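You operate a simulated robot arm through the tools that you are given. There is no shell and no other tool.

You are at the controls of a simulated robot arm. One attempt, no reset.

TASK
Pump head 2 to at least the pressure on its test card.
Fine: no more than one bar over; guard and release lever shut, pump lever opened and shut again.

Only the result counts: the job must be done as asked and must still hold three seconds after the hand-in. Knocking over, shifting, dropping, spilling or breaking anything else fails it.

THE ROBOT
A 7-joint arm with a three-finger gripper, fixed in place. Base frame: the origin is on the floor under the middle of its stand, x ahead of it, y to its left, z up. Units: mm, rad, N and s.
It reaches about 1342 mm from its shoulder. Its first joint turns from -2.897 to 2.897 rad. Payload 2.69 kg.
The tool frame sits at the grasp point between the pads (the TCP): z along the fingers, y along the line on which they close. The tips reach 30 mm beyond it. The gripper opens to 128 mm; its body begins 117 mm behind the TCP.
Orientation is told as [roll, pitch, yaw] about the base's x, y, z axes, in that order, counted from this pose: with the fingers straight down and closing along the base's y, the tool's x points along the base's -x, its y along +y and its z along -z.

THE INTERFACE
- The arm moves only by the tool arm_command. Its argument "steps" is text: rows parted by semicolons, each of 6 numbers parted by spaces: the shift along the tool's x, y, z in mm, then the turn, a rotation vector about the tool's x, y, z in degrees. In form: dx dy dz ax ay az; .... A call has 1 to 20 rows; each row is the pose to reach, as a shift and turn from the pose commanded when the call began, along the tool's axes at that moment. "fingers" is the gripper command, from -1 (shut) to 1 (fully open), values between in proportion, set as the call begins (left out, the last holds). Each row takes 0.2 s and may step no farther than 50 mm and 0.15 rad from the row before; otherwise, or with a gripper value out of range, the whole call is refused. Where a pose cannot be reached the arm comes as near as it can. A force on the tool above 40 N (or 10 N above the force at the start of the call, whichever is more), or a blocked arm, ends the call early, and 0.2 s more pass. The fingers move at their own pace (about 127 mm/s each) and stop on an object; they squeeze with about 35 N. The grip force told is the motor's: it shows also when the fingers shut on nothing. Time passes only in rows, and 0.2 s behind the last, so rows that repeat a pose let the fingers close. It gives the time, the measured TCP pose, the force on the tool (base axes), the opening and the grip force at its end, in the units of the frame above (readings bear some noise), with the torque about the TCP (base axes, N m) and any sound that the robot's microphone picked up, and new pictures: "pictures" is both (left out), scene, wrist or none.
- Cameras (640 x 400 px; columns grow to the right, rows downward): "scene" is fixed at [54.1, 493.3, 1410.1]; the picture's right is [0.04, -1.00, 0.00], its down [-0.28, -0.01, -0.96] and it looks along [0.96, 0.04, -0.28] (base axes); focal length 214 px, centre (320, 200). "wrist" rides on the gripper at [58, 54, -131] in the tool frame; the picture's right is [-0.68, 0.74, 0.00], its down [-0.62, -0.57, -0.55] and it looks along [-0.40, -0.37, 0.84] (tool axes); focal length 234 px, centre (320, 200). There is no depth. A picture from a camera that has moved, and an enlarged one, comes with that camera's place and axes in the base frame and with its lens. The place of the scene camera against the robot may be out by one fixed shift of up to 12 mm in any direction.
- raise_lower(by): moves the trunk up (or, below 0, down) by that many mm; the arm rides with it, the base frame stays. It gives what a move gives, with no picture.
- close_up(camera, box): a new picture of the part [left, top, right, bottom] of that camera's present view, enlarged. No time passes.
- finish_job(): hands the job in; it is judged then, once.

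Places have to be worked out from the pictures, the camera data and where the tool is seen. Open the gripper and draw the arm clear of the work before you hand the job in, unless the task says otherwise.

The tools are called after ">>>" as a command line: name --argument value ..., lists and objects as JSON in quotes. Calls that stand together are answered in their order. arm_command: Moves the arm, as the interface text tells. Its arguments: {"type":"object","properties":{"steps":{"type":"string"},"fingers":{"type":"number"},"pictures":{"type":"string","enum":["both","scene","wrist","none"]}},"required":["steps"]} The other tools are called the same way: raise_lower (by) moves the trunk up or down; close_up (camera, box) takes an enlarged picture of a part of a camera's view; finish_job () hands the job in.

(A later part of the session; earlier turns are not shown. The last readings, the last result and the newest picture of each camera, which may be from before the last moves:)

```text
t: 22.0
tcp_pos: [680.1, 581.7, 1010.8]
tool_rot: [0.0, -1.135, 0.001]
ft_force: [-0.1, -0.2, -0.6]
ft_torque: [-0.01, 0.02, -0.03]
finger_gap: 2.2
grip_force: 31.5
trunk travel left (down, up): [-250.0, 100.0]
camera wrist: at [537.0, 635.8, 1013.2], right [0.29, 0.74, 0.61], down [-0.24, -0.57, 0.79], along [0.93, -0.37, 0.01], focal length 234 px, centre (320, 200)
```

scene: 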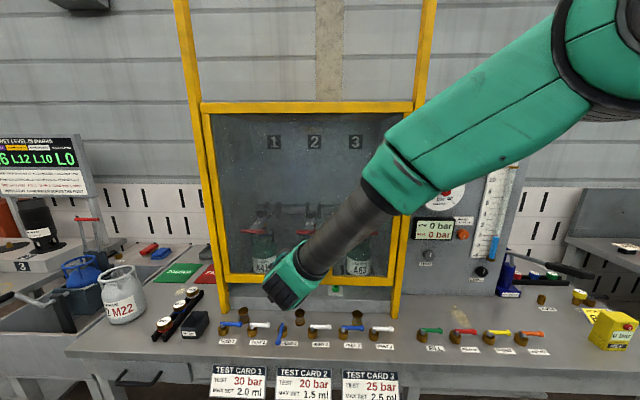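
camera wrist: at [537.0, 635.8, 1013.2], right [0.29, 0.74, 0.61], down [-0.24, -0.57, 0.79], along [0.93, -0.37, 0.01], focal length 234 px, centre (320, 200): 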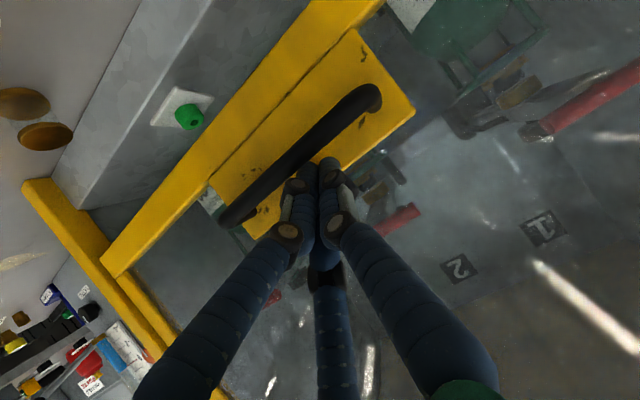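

The guard is most of the way down. I'll continue more slowly until it meets its stop.

>>> arm_command --steps "13.6 0 6.3 0 0 0; 27.2 0 12.7 0 0 0; 40.8 0 19 0 0 0; 54.4 0 25.4 0 0 0; 68 0 31.7 0 0 0; 81.6 0 38 0 0 0; 95.2 0 44.4 0 0 0; 104.2 0 48.6 0 0 0; 113.3 0 52.8 0 0 0; 118 0 55 0 0 0; 123 0 57 0 0 0; 128 0 60 0 0 0" --pictures "both"

```text
t: 23.8
tcp_pos: [682.2, 582.7, 909.8]
tool_rot: [0.021, -1.146, -0.018]
ft_force: [6.1, 2.5, 6.4]
ft_torque: [0.05, -0.41, 0.09]
finger_gap: 2.2
grip_force: 31.2
trunk travel left (down, up): [-250.0, 100.0]
stopped in row 8: the force on the tool passed its limit at 46 N (the readings are from after the stop); the commanded pose is now the measured one
camera wrist: at [539.8, 638.6, 910.8], right [0.28, 0.73, 0.62], down [-0.25, -0.57, 0.78], along [0.93, -0.37, 0.02], focal length 234 px, centre (320, 200)
```

scene: 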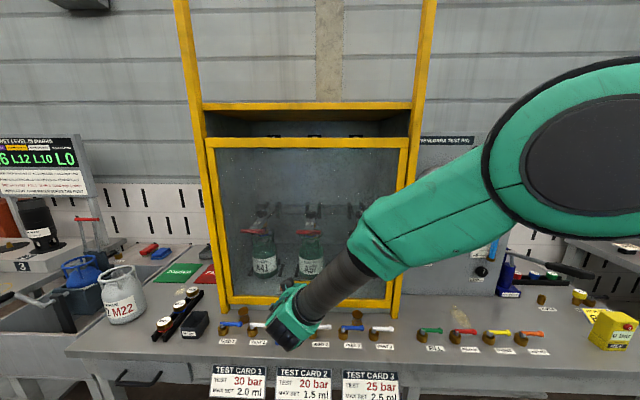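
wrist: 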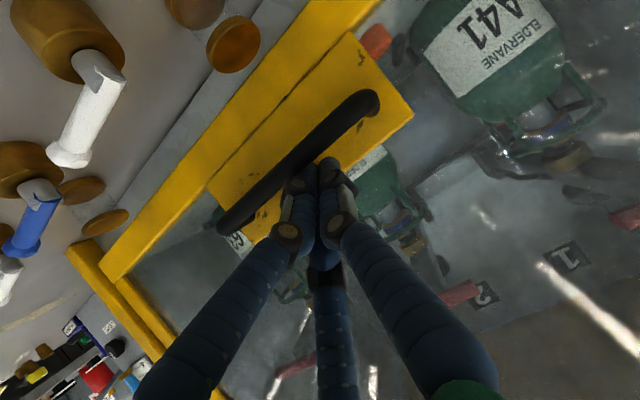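

The push ended at about 46 N. I need to see whether the guard has bottomed or something else was touched, so I'll look closely.

>>> close_up --camera "scene" --box '[180, 230, 440, 370]'

>>> close_up --camera "wrist" --box '[0, 0, 320, 280]'

>>> close_up --camera "scene" --box '[400, 120, 520, 220]'

```text
2.46 times, centred on (310, 300) of scene
camera zoom: at [54.1, 493.3, 1410.1], right [0.04, -1.0, 0.0], down [-0.28, -0.01, -0.96], along [0.96, 0.04, -0.28], focal length 528 px, centre (345, -46)
```

zoom: 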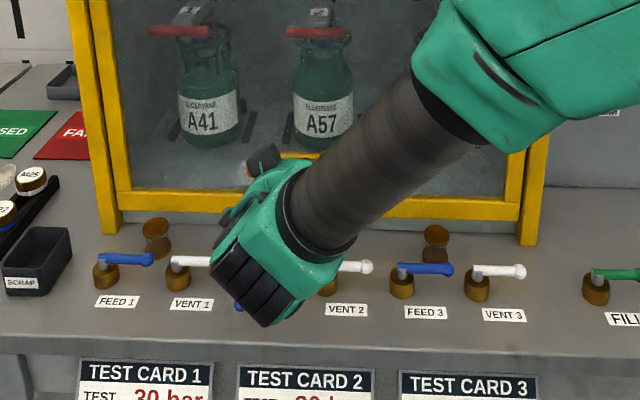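

```text
1.43 times, centred on (160, 140) of wrist
camera zoom: at [539.8, 638.6, 910.8], right [0.28, 0.73, 0.62], down [-0.25, -0.57, 0.78], along [0.93, -0.37, 0.02], focal length 334 px, centre (549, 286)
```

zoom: 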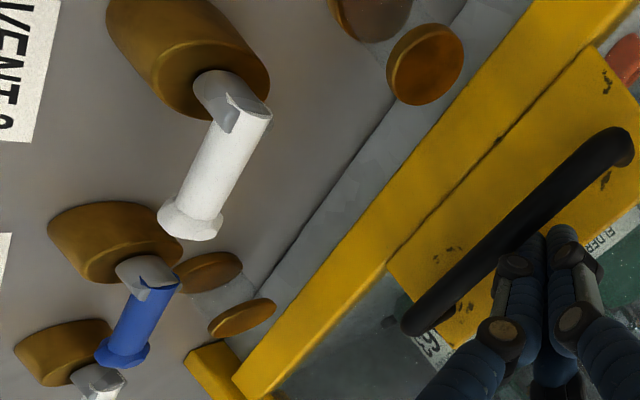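

```text
4.00 times, centred on (460, 170) of scene
camera zoom: at [54.1, 493.3, 1410.1], right [0.04, -1.0, 0.0], down [-0.28, -0.01, -0.96], along [0.96, 0.04, -0.28], focal length 858 px, centre (-240, 320)
```

zoom: 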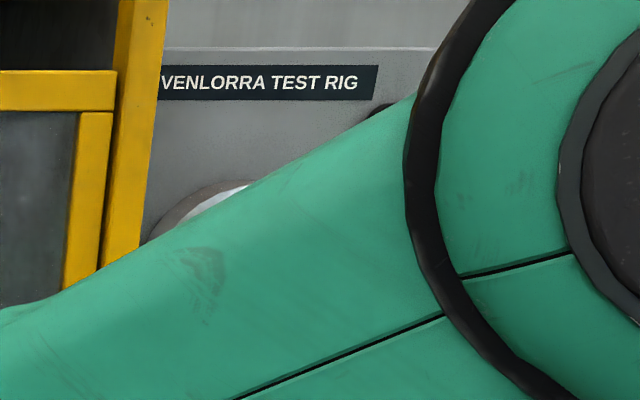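

The guard rail is down against the cabinet step, which looks like its stop, and the levers seem untouched. I'll lift off the bar, draw back and check the GUARD lamp.

>>> arm_command --steps "-18 0 -8.5 0 0 0; -30 0 -40 0 0 0; -40 0 -80 0 0 0; -50 0 -120 0 0 0; -60 -20 -160 0 3 0; -80 -60 -180 0 6 0; -100 -100 -190 0 10 0; -120 -140 -195 0 15 0; -140 -180 -200 0 20 0; -160 -220 -205 0 25 0" --pictures "both"

>>> close_up --camera "scene" --box '[180, 230, 440, 370]'

>>> close_up --camera "scene" --box '[400, 120, 560, 260]'

```text
t: 26.0
tcp_pos: [560.5, 364.4, 1135.8]
tool_rot: [0.01, -0.707, -0.005]
ft_force: [-0.4, -0.5, 0.4]
ft_torque: [0.03, 0.01, -0.05]
finger_gap: 2.4
grip_force: 31.3
trunk travel left (down, up): [-250.0, 100.0]
camera wrist: at [430.8, 417.3, 1198.3], right [0.51, 0.73, 0.44], down [0.11, -0.57, 0.81], along [0.85, -0.37, -0.38], focal length 234 px, centre (320, 200)
```

scene: 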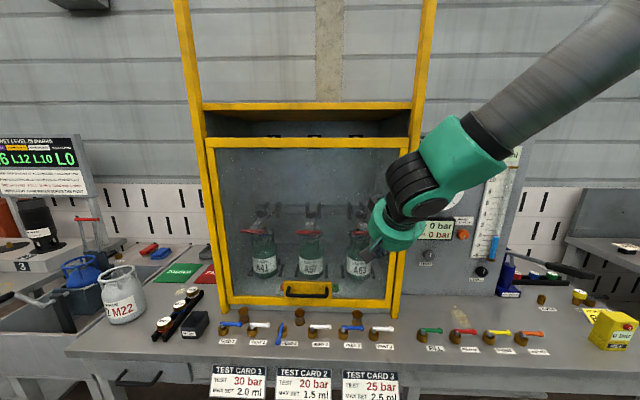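
wrist: 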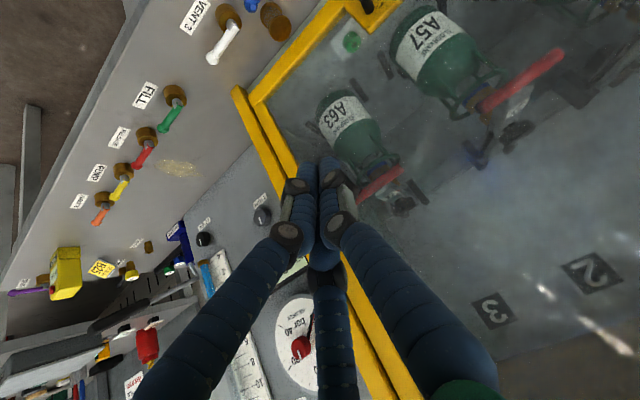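

```text
2.46 times, centred on (310, 300) of scene
camera zoom: at [54.1, 493.3, 1410.1], right [0.04, -1.0, 0.0], down [-0.28, -0.01, -0.96], along [0.96, 0.04, -0.28], focal length 528 px, centre (345, -46)
```

zoom: 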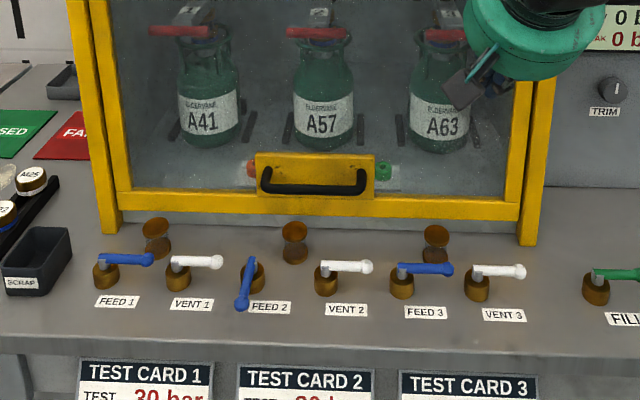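

```text
2.86 times, centred on (480, 190) of scene
camera zoom: at [54.1, 493.3, 1410.1], right [0.04, -1.0, 0.0], down [-0.28, -0.01, -0.96], along [0.96, 0.04, -0.28], focal length 613 px, centre (-137, 229)
```

zoom: 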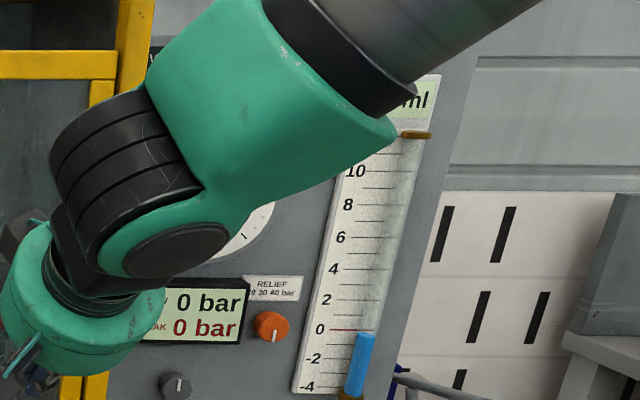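

The guard is fully down on its sill and the levers are undisturbed. I'll swing right toward the pump area, bringing the fingers back to vertical, so the scene camera can see the GUARD lamp and displays.

>>> arm_command --steps "7 -42 -1.2 0 4.05 0; 14 -84 -2.4 0 8.1 0; 21 -127 -3.6 0 12.15 0; 28 -170 -4.8 0 16.2 0; 35 -212 -6 0 20.25 0; 42 -254 -7.2 0 24.3 0; 49 -297 -8.4 0 28.35 0; 56 -339 -9.6 0 32.4 0; 63 -382 -10.8 0 36.45 0; 69.4 -424 -11.9 0 40.5 0; 69.4 -424 -11.9 0 40.5 0" --pictures "both"

>>> close_up --camera "scene" --box '[400, 120, 560, 260]'

>>> close_up --camera "scene" --box '[180, 230, 440, 370]'

>>> close_up --camera "wrist" --box '[100, 100, 420, 300]'

```text
t: 28.4
tcp_pos: [500.7, -63.0, 1098.3]
tool_rot: [0.007, 0.0, -0.002]
ft_force: [0.3, 0.0, -0.1]
ft_torque: [0.06, -0.02, -0.03]
finger_gap: 2.2
grip_force: 31.5
trunk travel left (down, up): [-250.0, 100.0]
camera wrist: at [441.7, -9.9, 1228.9], right [0.68, 0.74, 0.01], down [0.62, -0.57, 0.54], along [0.4, -0.37, -0.84], focal length 234 px, centre (320, 200)
```

scene: 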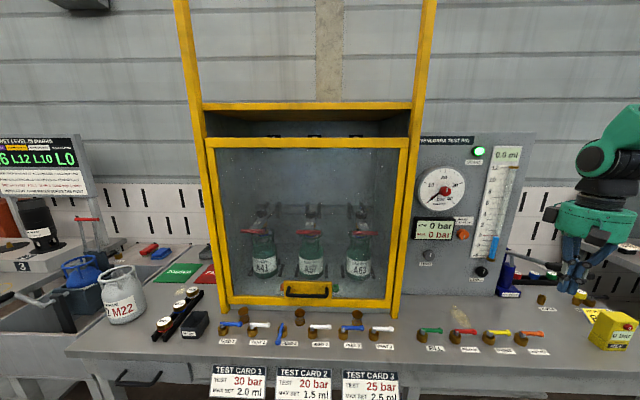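
wrist: 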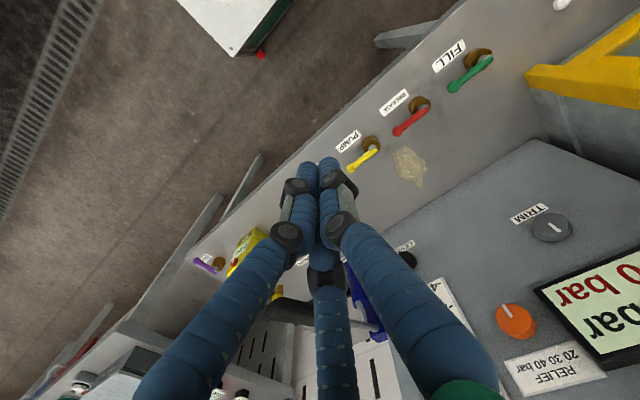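

```text
2.86 times, centred on (480, 190) of scene
camera zoom: at [54.1, 493.3, 1410.1], right [0.04, -1.0, 0.0], down [-0.28, -0.01, -0.96], along [0.96, 0.04, -0.28], focal length 613 px, centre (-137, 229)
```

zoom: 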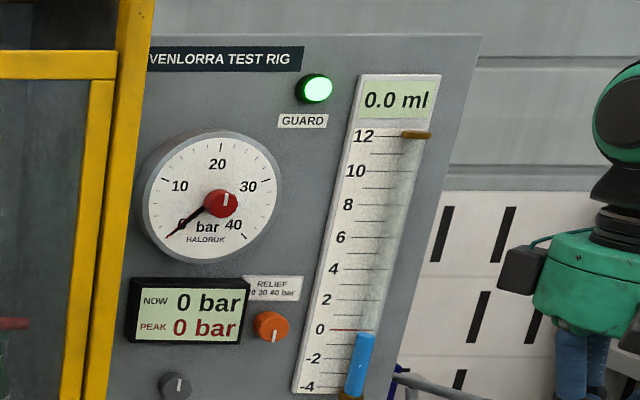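

```text
2.46 times, centred on (310, 300) of scene
camera zoom: at [54.1, 493.3, 1410.1], right [0.04, -1.0, 0.0], down [-0.28, -0.01, -0.96], along [0.96, 0.04, -0.28], focal length 528 px, centre (345, -46)
```

zoom: 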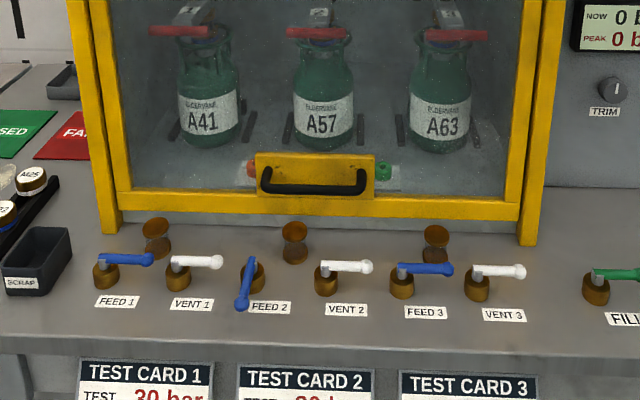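

```text
2.00 times, centred on (260, 200) of wrist
camera zoom: at [441.7, -9.9, 1228.9], right [0.68, 0.74, 0.01], down [0.62, -0.57, 0.54], along [0.4, -0.37, -0.84], focal length 468 px, centre (440, 200)
```

zoom: 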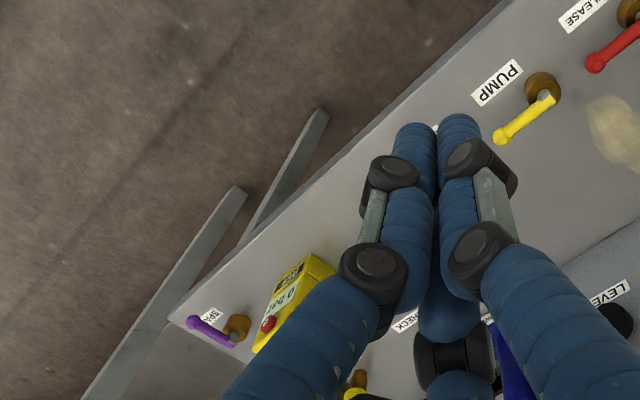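

The GUARD lamp is lit, with pressure at 0 bar. Next I'll bring the closed fingers down behind the PUMP lever (+x side) at about (670,-85), ready to sweep it open.

>>> arm_command --steps "-29 -4 33 0 0 0; -58 -8 66 0 0 0; -87 -12 99 0 0 0; -116 -15 132 0 0 0; -145 -19 165 0 0 0; -171 -22 198 0 0 0; -171 -22 235 0 0 0; -171 -22 235 0 0 0" --pictures "both"

>>> close_up --camera "scene" --box '[420, 240, 640, 370]'

>>> close_up --camera "wrist" --box '[160, 60, 480, 260]'

```text
t: 30.2
tcp_pos: [671.5, -83.2, 860.6]
tool_rot: [0.009, -0.002, -0.002]
ft_force: [0.3, -0.8, 0.3]
ft_torque: [0.03, 0.09, 0.02]
finger_gap: 2.2
grip_force: 31.8
trunk travel left (down, up): [-250.0, 100.0]
camera wrist: at [612.6, -30.3, 992.9], right [0.68, 0.74, 0.01], down [0.61, -0.57, 0.55], along [0.4, -0.37, -0.84], focal length 234 px, centre (320, 200)
```

scene: 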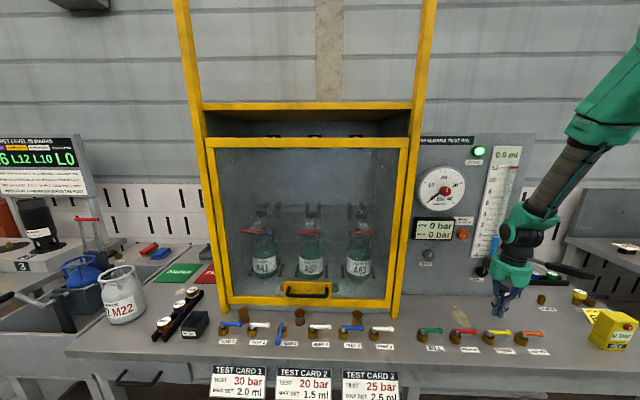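
wrist: 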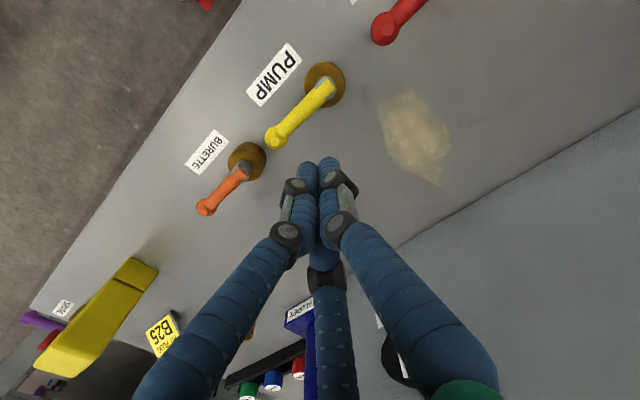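

```text
2.91 times, centred on (530, 305) of scene
camera zoom: at [54.1, 493.3, 1410.1], right [0.04, -1.0, 0.0], down [-0.28, -0.01, -0.96], along [0.96, 0.04, -0.28], focal length 624 px, centre (-291, -106)
```

zoom: 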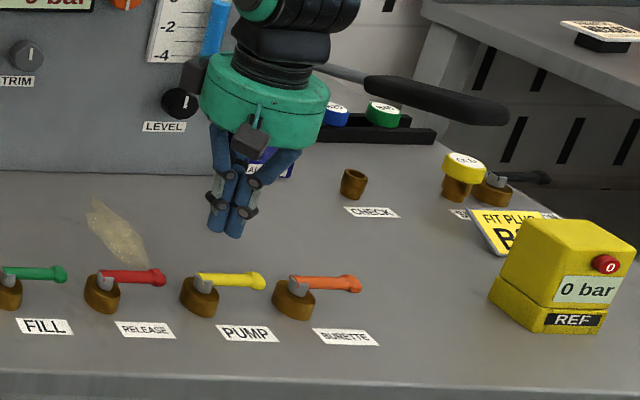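

```text
2.00 times, centred on (320, 160) of wrist
camera zoom: at [612.6, -30.3, 992.9], right [0.68, 0.74, 0.01], down [0.61, -0.57, 0.55], along [0.4, -0.37, -0.84], focal length 468 px, centre (320, 280)
```

zoom: 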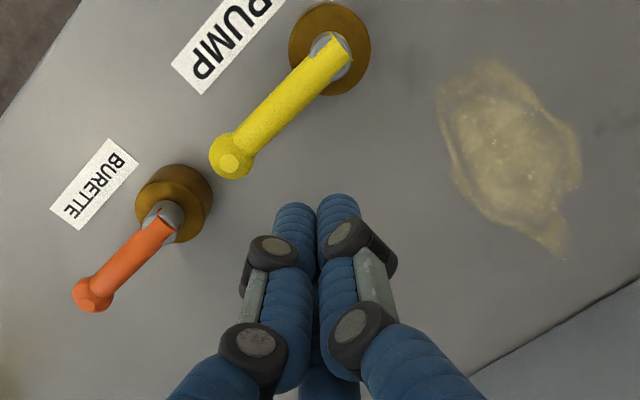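

The PUMP ball is at about (633,-99) and the hinge at about (632,-40). I'll lower and sweep the lever partway first, then check whether pressure changes on its own.

>>> arm_command --steps "0 -3 23 0 0 0; 0 -3 46 0 0 0; 16.5 -4 46 0 0 0; 25.2 -7.3 46 0 0 0; 34.5 -9 46 0 0 0; 43.7 -9.4 46 0 0 0; 53 -8 46 0 0 0; 61.9 -5.1 46 0 0 0" --pictures "both"

>>> close_up --camera "scene" --box '[400, 120, 560, 260]'

>>> close_up --camera "scene" --box '[420, 240, 640, 370]'

```text
t: 32.0
tcp_pos: [610.4, -86.7, 817.2]
tool_rot: [0.007, 0.0, -0.001]
ft_force: [-0.3, -0.1, -0.5]
ft_torque: [0.0, 0.02, 0.02]
finger_gap: 2.1
grip_force: 31.4
trunk travel left (down, up): [-250.0, 100.0]
camera wrist: at [551.8, -33.7, 948.2], right [0.68, 0.74, 0.01], down [0.61, -0.57, 0.55], along [0.4, -0.37, -0.84], focal length 234 px, centre (320, 200)
```

scene: 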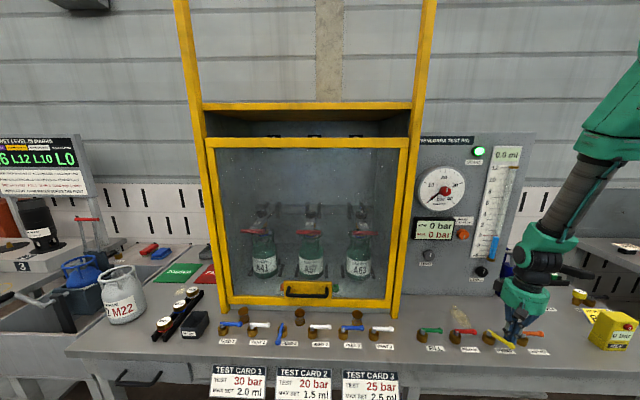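
wrist: 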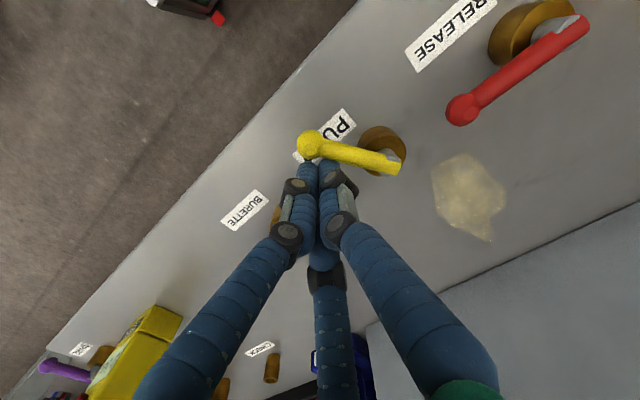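

```text
2.86 times, centred on (480, 190) of scene
camera zoom: at [54.1, 493.3, 1410.1], right [0.04, -1.0, 0.0], down [-0.28, -0.01, -0.96], along [0.96, 0.04, -0.28], focal length 613 px, centre (-137, 229)
```

zoom: 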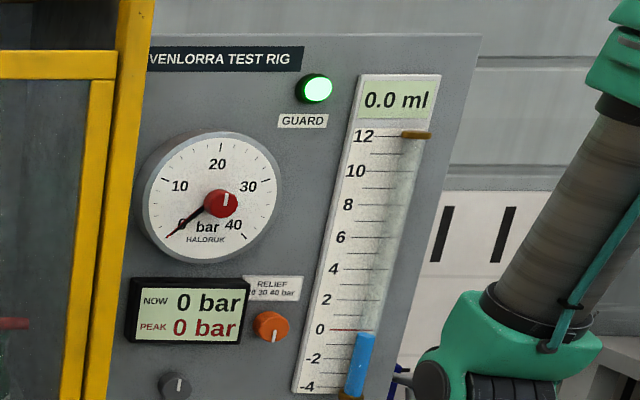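

```text
2.91 times, centred on (530, 305) of scene
camera zoom: at [54.1, 493.3, 1410.1], right [0.04, -1.0, 0.0], down [-0.28, -0.01, -0.96], along [0.96, 0.04, -0.28], focal length 624 px, centre (-291, -106)
```

zoom: 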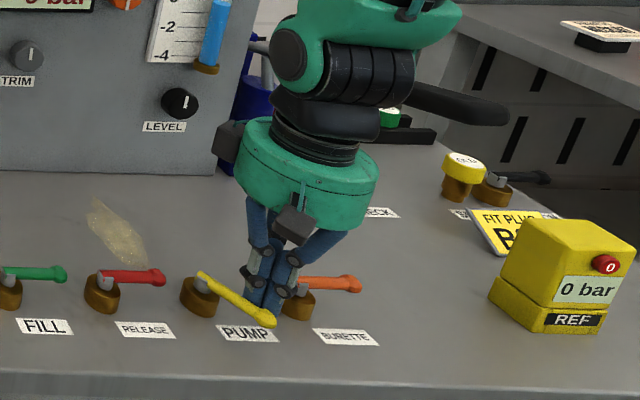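

The lever is halfway and the pressure stays at 0, so the hand pump must be stroked. I'll finish opening the PUMP lever to its stop.

>>> arm_command --steps "9 2.7 0 0 0 0; 16.4 8.7 0 0 0 0; 22.4 15.7 0 0 0 0; 27.4 23.7 0 0 0 0; 28.5 28 0 0 0 0; 29 31 0 0 0 0" --pictures "both"

>>> close_up --camera "scene" --box '[400, 120, 640, 370]'

```text
t: 33.0
tcp_pos: [585.0, -66.8, 816.8]
tool_rot: [0.007, -0.007, -0.003]
ft_force: [1.3, -25.5, -8.3]
ft_torque: [-0.62, -0.31, -0.04]
finger_gap: 2.1
grip_force: 30.9
trunk travel left (down, up): [-250.0, 100.0]
stopped in row 5: the force on the tool passed its limit at 47 N (the readings are from after the stop); the commanded pose is now the measured one
camera wrist: at [526.8, -13.7, 948.0], right [0.68, 0.73, 0.01], down [0.61, -0.57, 0.55], along [0.41, -0.37, -0.84], focal length 234 px, centre (320, 200)
```

scene: 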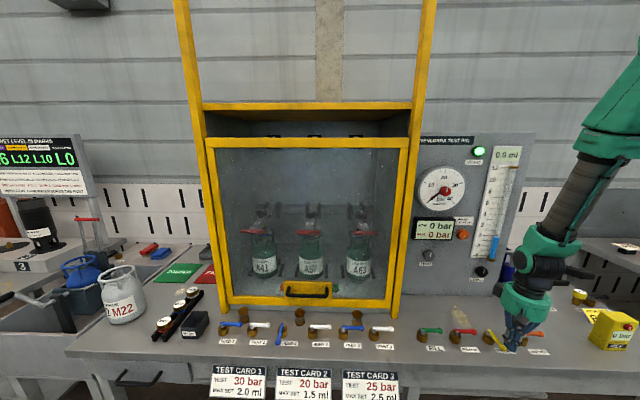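
wrist: 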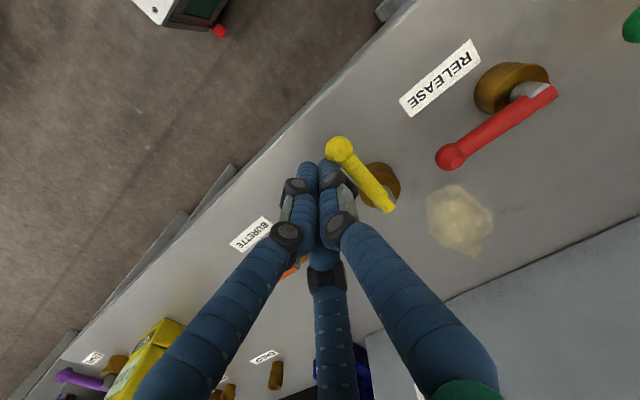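

```text
1.60 times, centred on (520, 245) of scene
camera zoom: at [54.1, 493.3, 1410.1], right [0.04, -1.0, 0.0], down [-0.28, -0.01, -0.96], along [0.96, 0.04, -0.28], focal length 343 px, centre (0, 128)
```

zoom: 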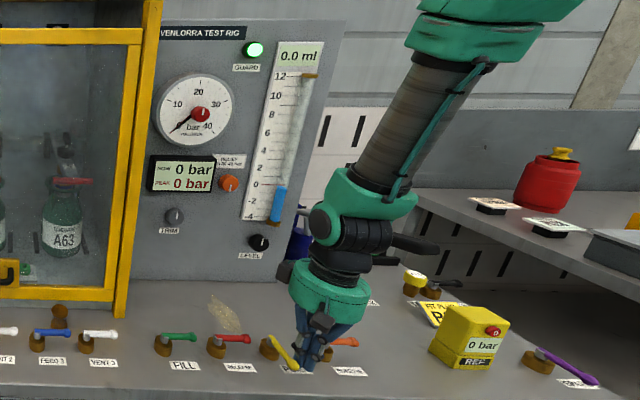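

PUMP is fully open, pointing straight toward the robot at its stop. The HALDREY hand-pump lever appears to pivot near (918,-280,940) with its grip end near (631,-283,1021). I'll back off, rise and take a look at it from above.

>>> arm_command --steps "8 -10 0 0 0 0; 12 -12 -35 0 0 0; 14 -14 -80 0 0 0; 16 -30 -122 0 0 0; 18 -50 -165 0 0 0; 20 -75 -205 0 0 0; 22 -100 -245 0 0 0; 24 -125 -285 0 0 0; 25 -145 -325 0 0 0; 25 -163 -365 0 0 0; 25 -163 -383 0 0 0" --pictures "both"

>>> close_up --camera "wrist" --box '[120, 80, 520, 330]'

>>> close_up --camera "scene" --box '[400, 180, 640, 370]'

```text
t: 35.4
tcp_pos: [556.9, -234.2, 1198.1]
tool_rot: [0.005, -0.007, -0.004]
ft_force: [-0.1, -0.3, -0.3]
ft_torque: [0.02, -0.03, 0.01]
finger_gap: 2.0
grip_force: 31.3
trunk travel left (down, up): [-250.0, 100.0]
camera wrist: at [498.2, -179.0, 1329.7], right [0.68, 0.73, 0.01], down [0.61, -0.57, 0.55], along [0.41, -0.37, -0.84], focal length 234 px, centre (320, 200)
```

scene: 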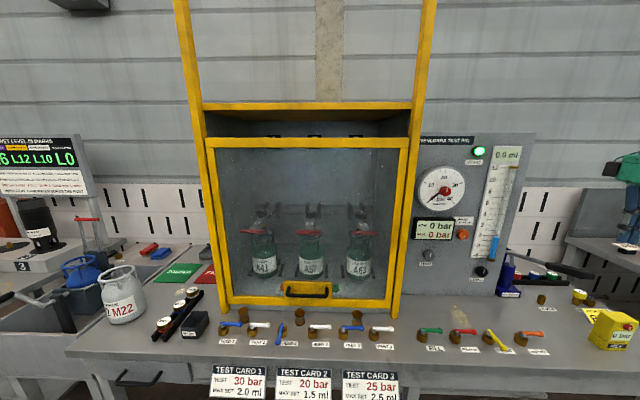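
wrist: 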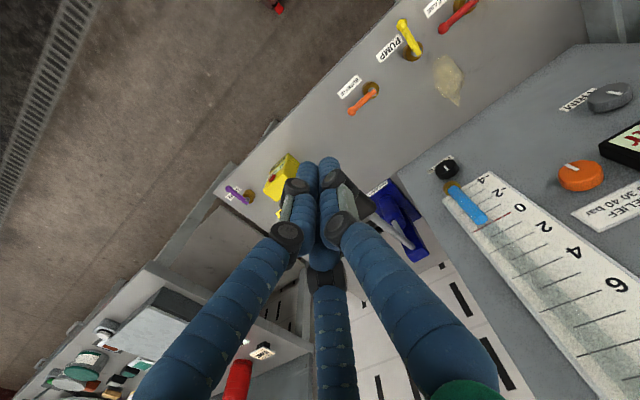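

```text
1.60 times, centred on (320, 205) of wrist
camera zoom: at [498.2, -179.0, 1329.7], right [0.68, 0.73, 0.01], down [0.61, -0.57, 0.55], along [0.41, -0.37, -0.84], focal length 375 px, centre (320, 192)
```

zoom: 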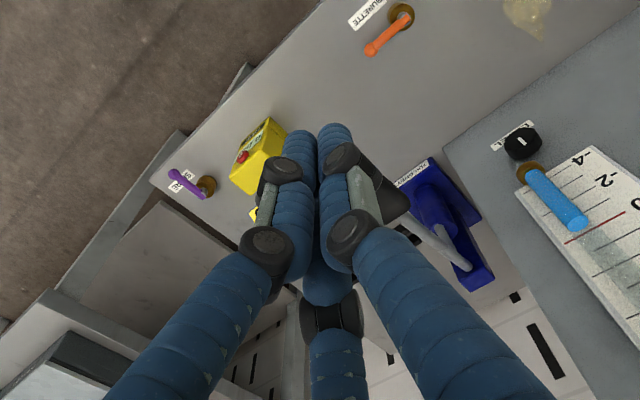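

```text
2.11 times, centred on (520, 275) of scene
camera zoom: at [54.1, 493.3, 1410.1], right [0.04, -1.0, 0.0], down [-0.28, -0.01, -0.96], along [0.96, 0.04, -0.28], focal length 452 px, centre (-101, 42)
```

zoom: 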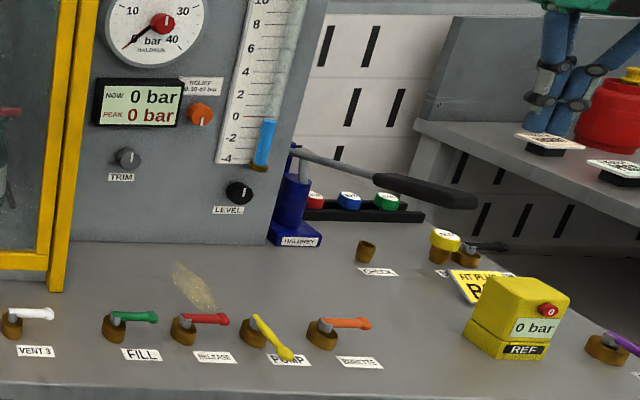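

The PUMP lever is clearly open now. The fingers hide the pump handle in the wrist view, so I'll open them to see it.

>>> arm_command --steps "0 15 0 0 0 0; 0 30 0 0 0 0; 0 30 0 0 0 0; 0 30 0 0 0 0" --fingers 1 --pictures "wrist"

>>> close_up --camera "wrist" --box '[200, 110, 480, 285]'

```text
t: 36.4
tcp_pos: [557.4, -201.2, 1199.1]
tool_rot: [0.006, -0.006, -0.004]
ft_force: [-0.7, -0.4, -1.2]
ft_torque: [0.01, -0.02, 0.02]
finger_gap: 128.2
grip_force: 0.0
trunk travel left (down, up): [-250.0, 100.0]
camera wrist: at [498.2, -148.1, 1330.6], right [0.68, 0.73, 0.01], down [0.61, -0.57, 0.55], along [0.41, -0.37, -0.84], focal length 234 px, centre (320, 200)
```

wrist: 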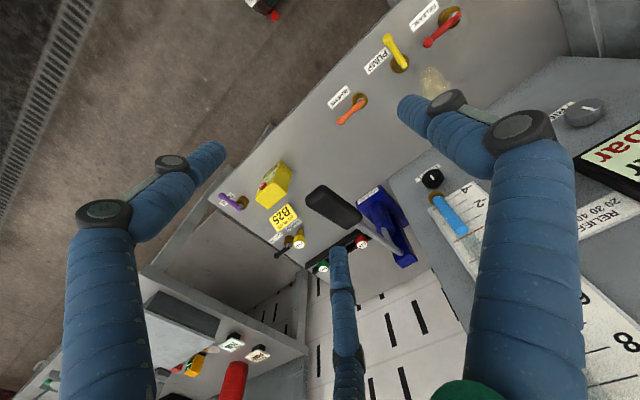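

```text
2.29 times, centred on (340, 198) of wrist
camera zoom: at [498.2, -148.1, 1330.6], right [0.68, 0.73, 0.01], down [0.61, -0.57, 0.55], along [0.41, -0.37, -0.84], focal length 535 px, centre (274, 206)
```

zoom: 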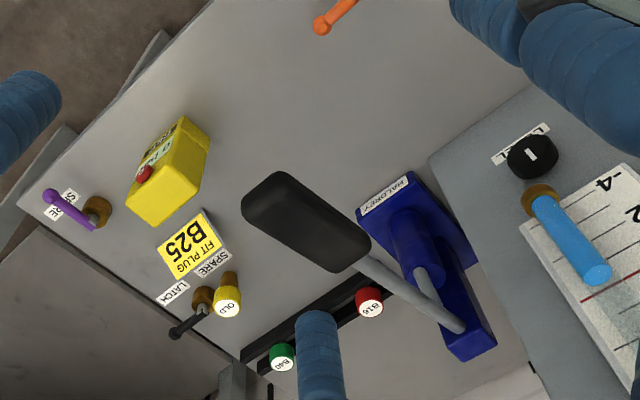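

The pump handle is clearly seen: the grip spans x≈633–738 at y≈-283 and z≈1006, running along x, with the pivot near (920,-278,940). I'll position the open gripper above it, with TCP y≈-291 so the three fingers meet it evenly, and check before descending.

>>> arm_command --steps "-26 -18 22 0 0 0; -52 -36 44 0 0 0; -78 -54 66 0 0 0; -104 -72 88 0 0 0; -127.6 -89.8 105 0 0 0; -127.6 -89.8 105 0 0 0" --pictures "both"

>>> close_up --camera "wrist" --box '[160, 100, 480, 300]'

>>> close_up --camera "scene" --box '[440, 120, 640, 320]'

```text
t: 37.8
tcp_pos: [685.2, -289.9, 1094.7]
tool_rot: [0.006, -0.005, -0.002]
ft_force: [0.2, -0.4, -0.4]
ft_torque: [0.0, 0.01, 0.03]
finger_gap: 128.1
grip_force: 0.1
trunk travel left (down, up): [-250.0, 100.0]
camera wrist: at [626.6, -236.8, 1225.7], right [0.68, 0.73, 0.01], down [0.61, -0.57, 0.55], along [0.41, -0.37, -0.84], focal length 234 px, centre (320, 200)
```

scene: 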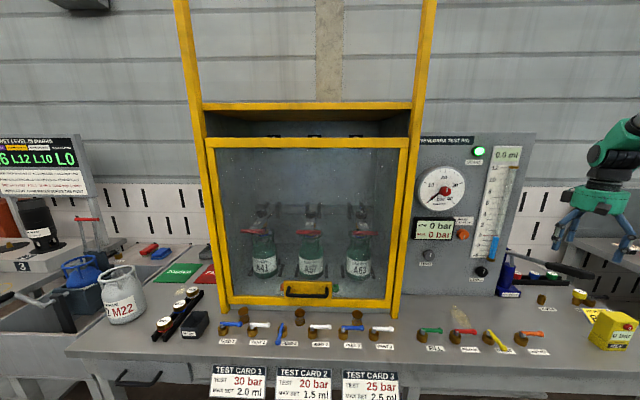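
wrist: 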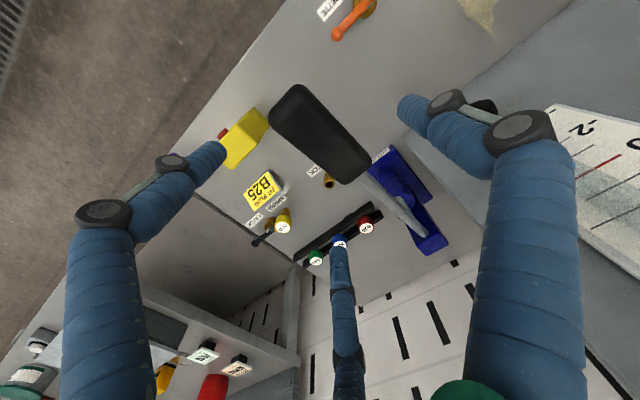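

```text
2.00 times, centred on (320, 200) of wrist
camera zoom: at [626.6, -236.8, 1225.7], right [0.68, 0.73, 0.01], down [0.61, -0.57, 0.55], along [0.41, -0.37, -0.84], focal length 468 px, centre (320, 200)
```

zoom: 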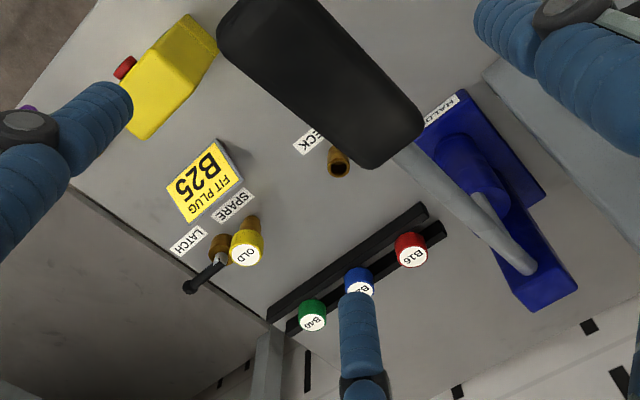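

```text
2.00 times, centred on (540, 220) of scene
camera zoom: at [54.1, 493.3, 1410.1], right [0.04, -1.0, 0.0], down [-0.28, -0.01, -0.96], along [0.96, 0.04, -0.28], focal length 429 px, centre (-120, 160)
```

zoom: 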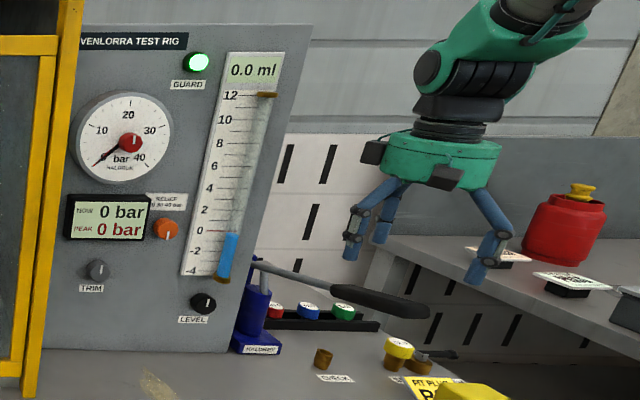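

Triangulation confirms the grip at y≈-284, x≈633–737, so it fits between the open fingers. I'll descend to z≈1007 around the handle, then close on it.

>>> arm_command --steps "0 -1 30 0 0 0; 0 -1 60 0 0 0; 0 -1 87 0 0 0; 0 -1 87 0 0 0" --pictures "both"

>>> close_up --camera "wrist" --box '[160, 60, 480, 260]'

>>> close_up --camera "scene" --box '[440, 120, 640, 320]'

```text
t: 38.8
tcp_pos: [686.1, -291.1, 1005.2]
tool_rot: [0.005, -0.006, -0.002]
ft_force: [-0.6, 0.1, -0.3]
ft_torque: [0.01, -0.01, -0.02]
finger_gap: 127.8
grip_force: 0.0
trunk travel left (down, up): [-250.0, 100.0]
camera wrist: at [626.6, -237.7, 1135.8], right [0.68, 0.73, 0.01], down [0.61, -0.57, 0.55], along [0.41, -0.37, -0.84], focal length 234 px, centre (320, 200)
```

scene: 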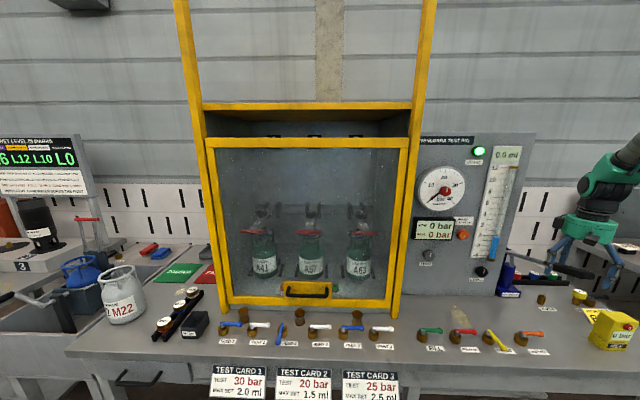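
wrist: 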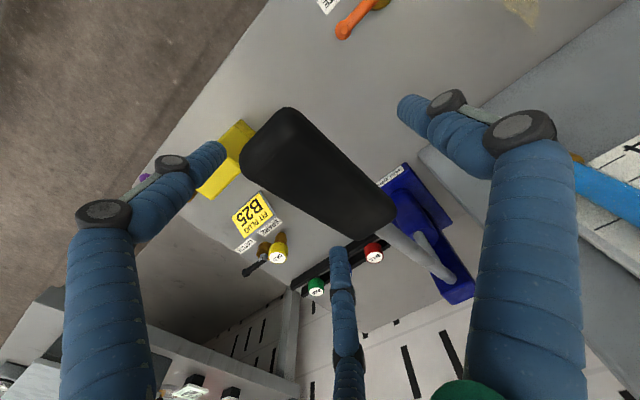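

```text
2.00 times, centred on (320, 160) of wrist
camera zoom: at [626.6, -237.7, 1135.8], right [0.68, 0.73, 0.01], down [0.61, -0.57, 0.55], along [0.41, -0.37, -0.84], focal length 468 px, centre (320, 280)
```

zoom: 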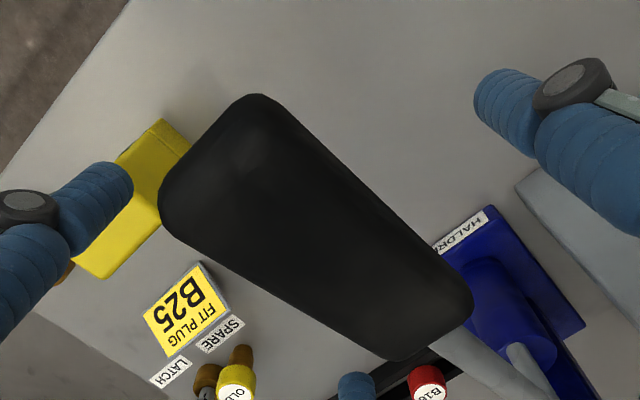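

```text
2.00 times, centred on (540, 220) of scene
camera zoom: at [54.1, 493.3, 1410.1], right [0.04, -1.0, 0.0], down [-0.28, -0.01, -0.96], along [0.96, 0.04, -0.28], focal length 429 px, centre (-120, 160)
```

zoom: 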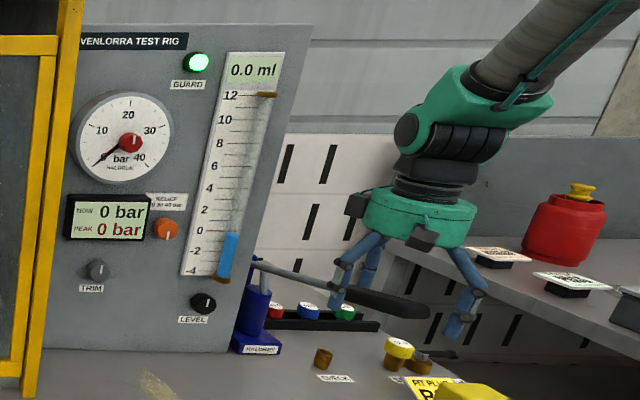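

The handle sits between the fingers, perhaps slightly lower than I assumed. I'll lower about 8 mm more and close the gripper on it.

>>> arm_command --steps "0 0 8 0 0 0; 0 0 8 0 0 0; 0 0 8 0 0 0; 0 0 8 0 0 0; 0 0 8 0 0 0; 0 0 8 0 0 0" --fingers -1 --pictures "both"

>>> close_up --camera "wrist" --box '[160, 60, 480, 260]'

>>> close_up --camera "scene" --box '[440, 120, 640, 320]'

```text
t: 39.7
tcp_pos: [688.2, -294.8, 1000.6]
tool_rot: [0.002, -0.014, -0.004]
ft_force: [4.7, -10.3, -6.3]
ft_torque: [-0.79, 0.67, 0.03]
finger_gap: 62.0
grip_force: 44.9
trunk travel left (down, up): [-250.0, 100.0]
stopped in row 4: the force on the tool passed its limit at 42 N (the readings are from after the stop); the commanded pose is now the measured one
camera wrist: at [629.1, -240.7, 1130.3], right [0.68, 0.73, 0.01], down [0.61, -0.57, 0.56], along [0.41, -0.37, -0.83], focal length 234 px, centre (320, 200)
```

scene: 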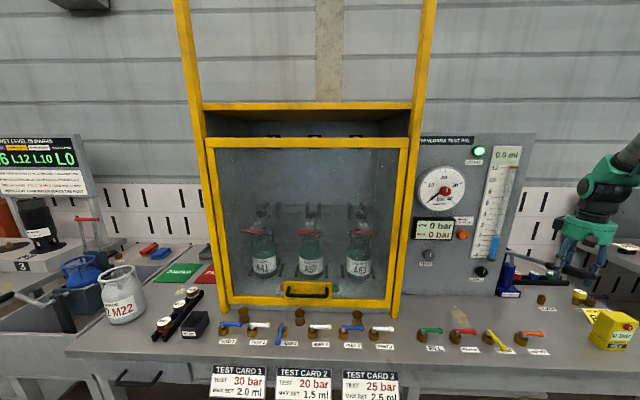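
wrist: 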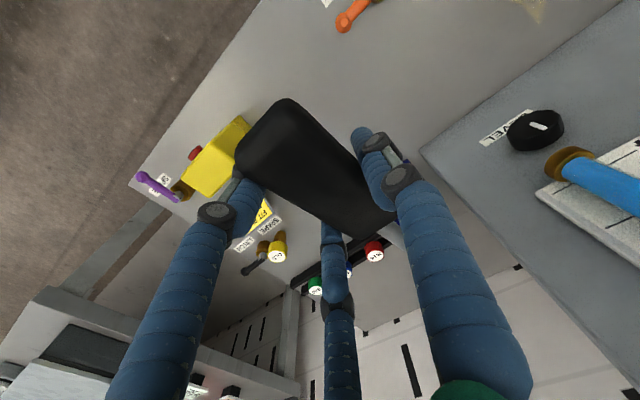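

```text
2.00 times, centred on (320, 160) of wrist
camera zoom: at [629.1, -240.7, 1130.3], right [0.68, 0.73, 0.01], down [0.61, -0.57, 0.56], along [0.41, -0.37, -0.83], focal length 468 px, centre (320, 280)
```

zoom: 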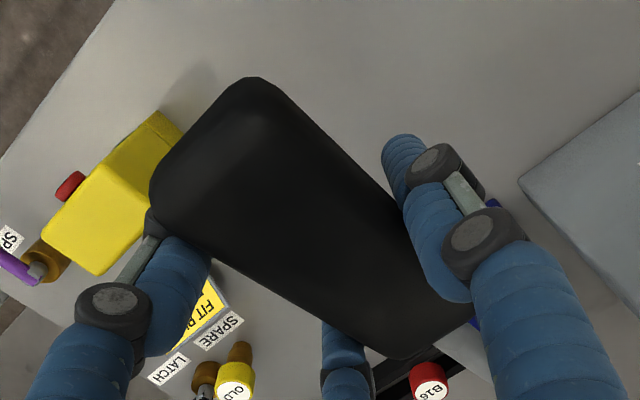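

```text
2.00 times, centred on (540, 220) of scene
camera zoom: at [54.1, 493.3, 1410.1], right [0.04, -1.0, 0.0], down [-0.28, -0.01, -0.96], along [0.96, 0.04, -0.28], focal length 429 px, centre (-120, 160)
```

zoom: 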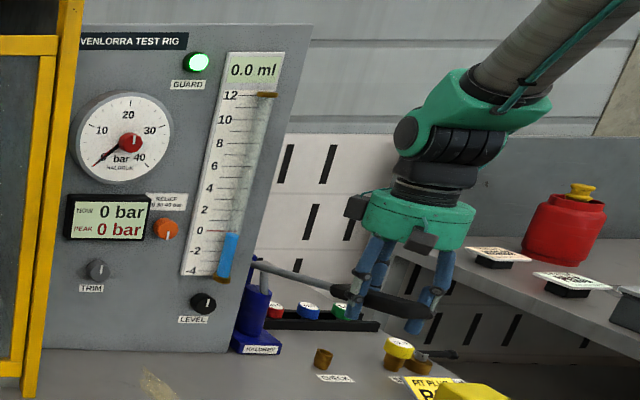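

The fingers closed on the handle (gap 62) with an uneven side load. I'll shift slightly toward -y to balance and re-read the force.

>>> arm_command --steps "0 -3 0 0 0 0; 0 -3 0 0 0 0; 0 -3 0 0 0 0" --fingers -1 --pictures "wrist"

>>> close_up --camera "wrist" --box '[160, 60, 480, 260]'

```text
t: 40.5
tcp_pos: [690.3, -295.7, 1000.4]
tool_rot: [0.003, -0.012, -0.002]
ft_force: [11.7, 20.8, -1.4]
ft_torque: [0.27, -0.68, -0.19]
finger_gap: 61.9
grip_force: 44.8
trunk travel left (down, up): [-250.0, 100.0]
camera wrist: at [629.2, -240.8, 1130.3], right [0.68, 0.73, 0.01], down [0.61, -0.57, 0.56], along [0.41, -0.37, -0.83], focal length 234 px, centre (320, 200)
```

wrist: 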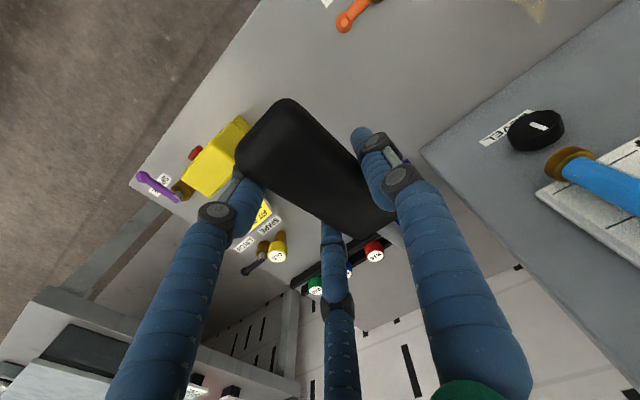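

```text
2.00 times, centred on (320, 160) of wrist
camera zoom: at [629.2, -240.8, 1130.3], right [0.68, 0.73, 0.01], down [0.61, -0.57, 0.56], along [0.41, -0.37, -0.83], focal length 468 px, centre (320, 280)
```

zoom: 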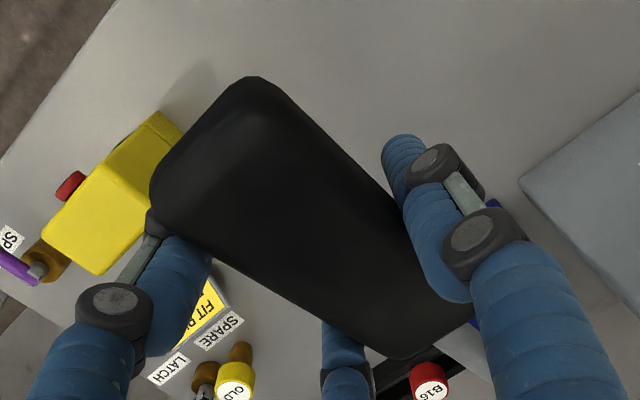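

The side force flipped sign, so balance is about 2 mm back. I'll rebalance and make a first small downward stroke (5°) around the pivot, then check the display.

>>> arm_command --steps "-2 2 0 0 0 0; 0.3 2 10.1 0 -2.5 0; 2.3 2 20.3 0 -5 0; 2.3 2 20.3 0 -5 0" --pictures "both"

>>> close_up --camera "scene" --box '[400, 130, 640, 320]'

```text
t: 41.5
tcp_pos: [683.3, -295.0, 978.4]
tool_rot: [0.004, -0.099, -0.007]
ft_force: [-13.1, -2.8, -3.4]
ft_torque: [-0.19, 1.86, 0.02]
finger_gap: 61.6
grip_force: 44.6
trunk travel left (down, up): [-250.0, 100.0]
camera wrist: at [613.5, -240.8, 1102.9], right [0.68, 0.73, 0.07], down [0.56, -0.57, 0.6], along [0.48, -0.37, -0.79], focal length 234 px, centre (320, 200)
```

scene: 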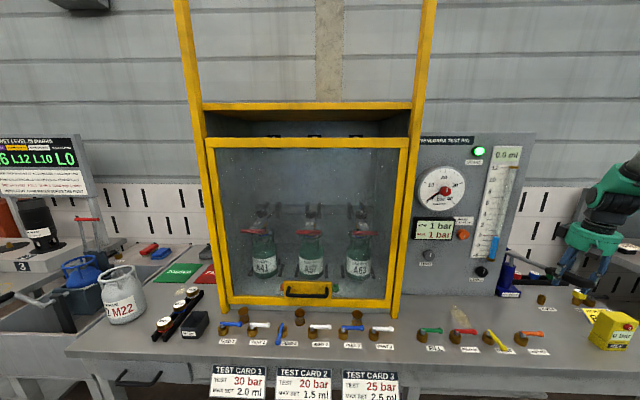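
wrist: 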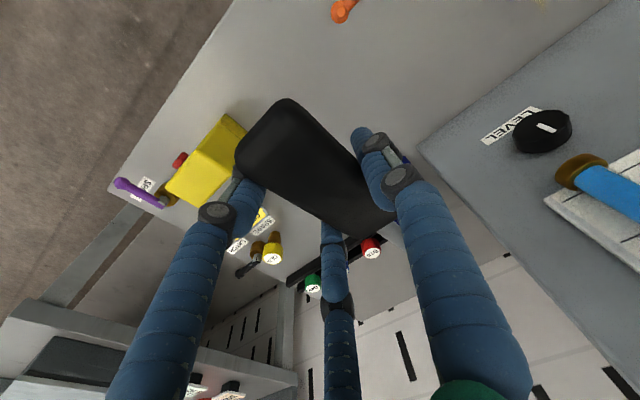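

```text
2.11 times, centred on (520, 225) of scene
camera zoom: at [54.1, 493.3, 1410.1], right [0.04, -1.0, 0.0], down [-0.28, -0.01, -0.96], along [0.96, 0.04, -0.28], focal length 452 px, centre (-101, 147)
```

zoom: 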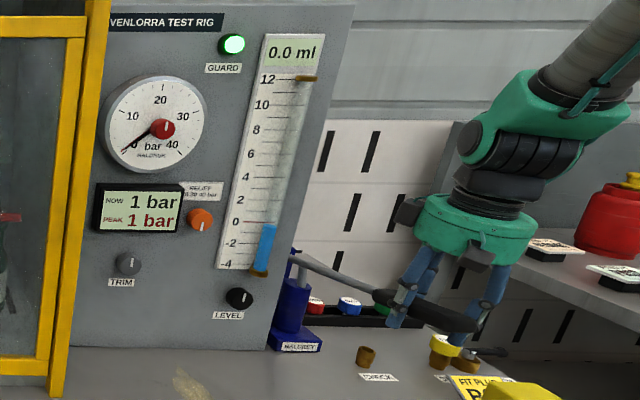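

The 5° of downstroke gave 1 bar, so the hand pump is working. I'll continue the stroke by 10° along the arc.

>>> arm_command --steps "5 0 10.2 0 -2.5 0; 7.4 0 20.2 0 -5 0; 9.1 0 30.6 0 -7.5 0; 10.4 0 40.9 0 -10 0" --pictures "scene"

>>> close_up --camera "scene" --box '[400, 130, 640, 320]'

```text
t: 42.5
tcp_pos: [678.4, -295.5, 937.4]
tool_rot: [0.001, -0.274, -0.006]
ft_force: [-16.0, -13.9, -7.3]
ft_torque: [-0.38, 3.09, 0.45]
finger_gap: 61.7
grip_force: 44.6
trunk travel left (down, up): [-250.0, 100.0]
```

scene: 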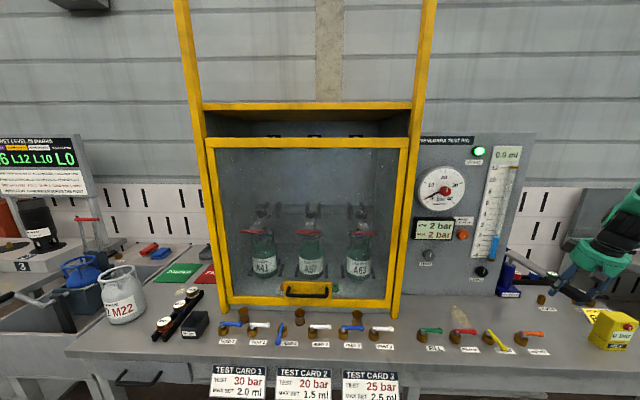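

```text
2.11 times, centred on (520, 225) of scene
camera zoom: at [54.1, 493.3, 1410.1], right [0.04, -1.0, 0.0], down [-0.28, -0.01, -0.96], along [0.96, 0.04, -0.28], focal length 452 px, centre (-101, 147)
```

zoom: 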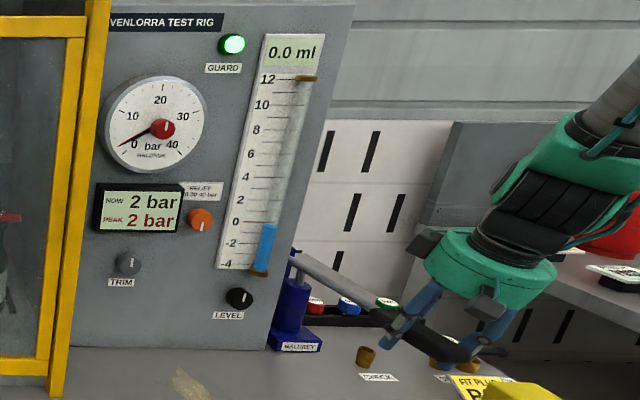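

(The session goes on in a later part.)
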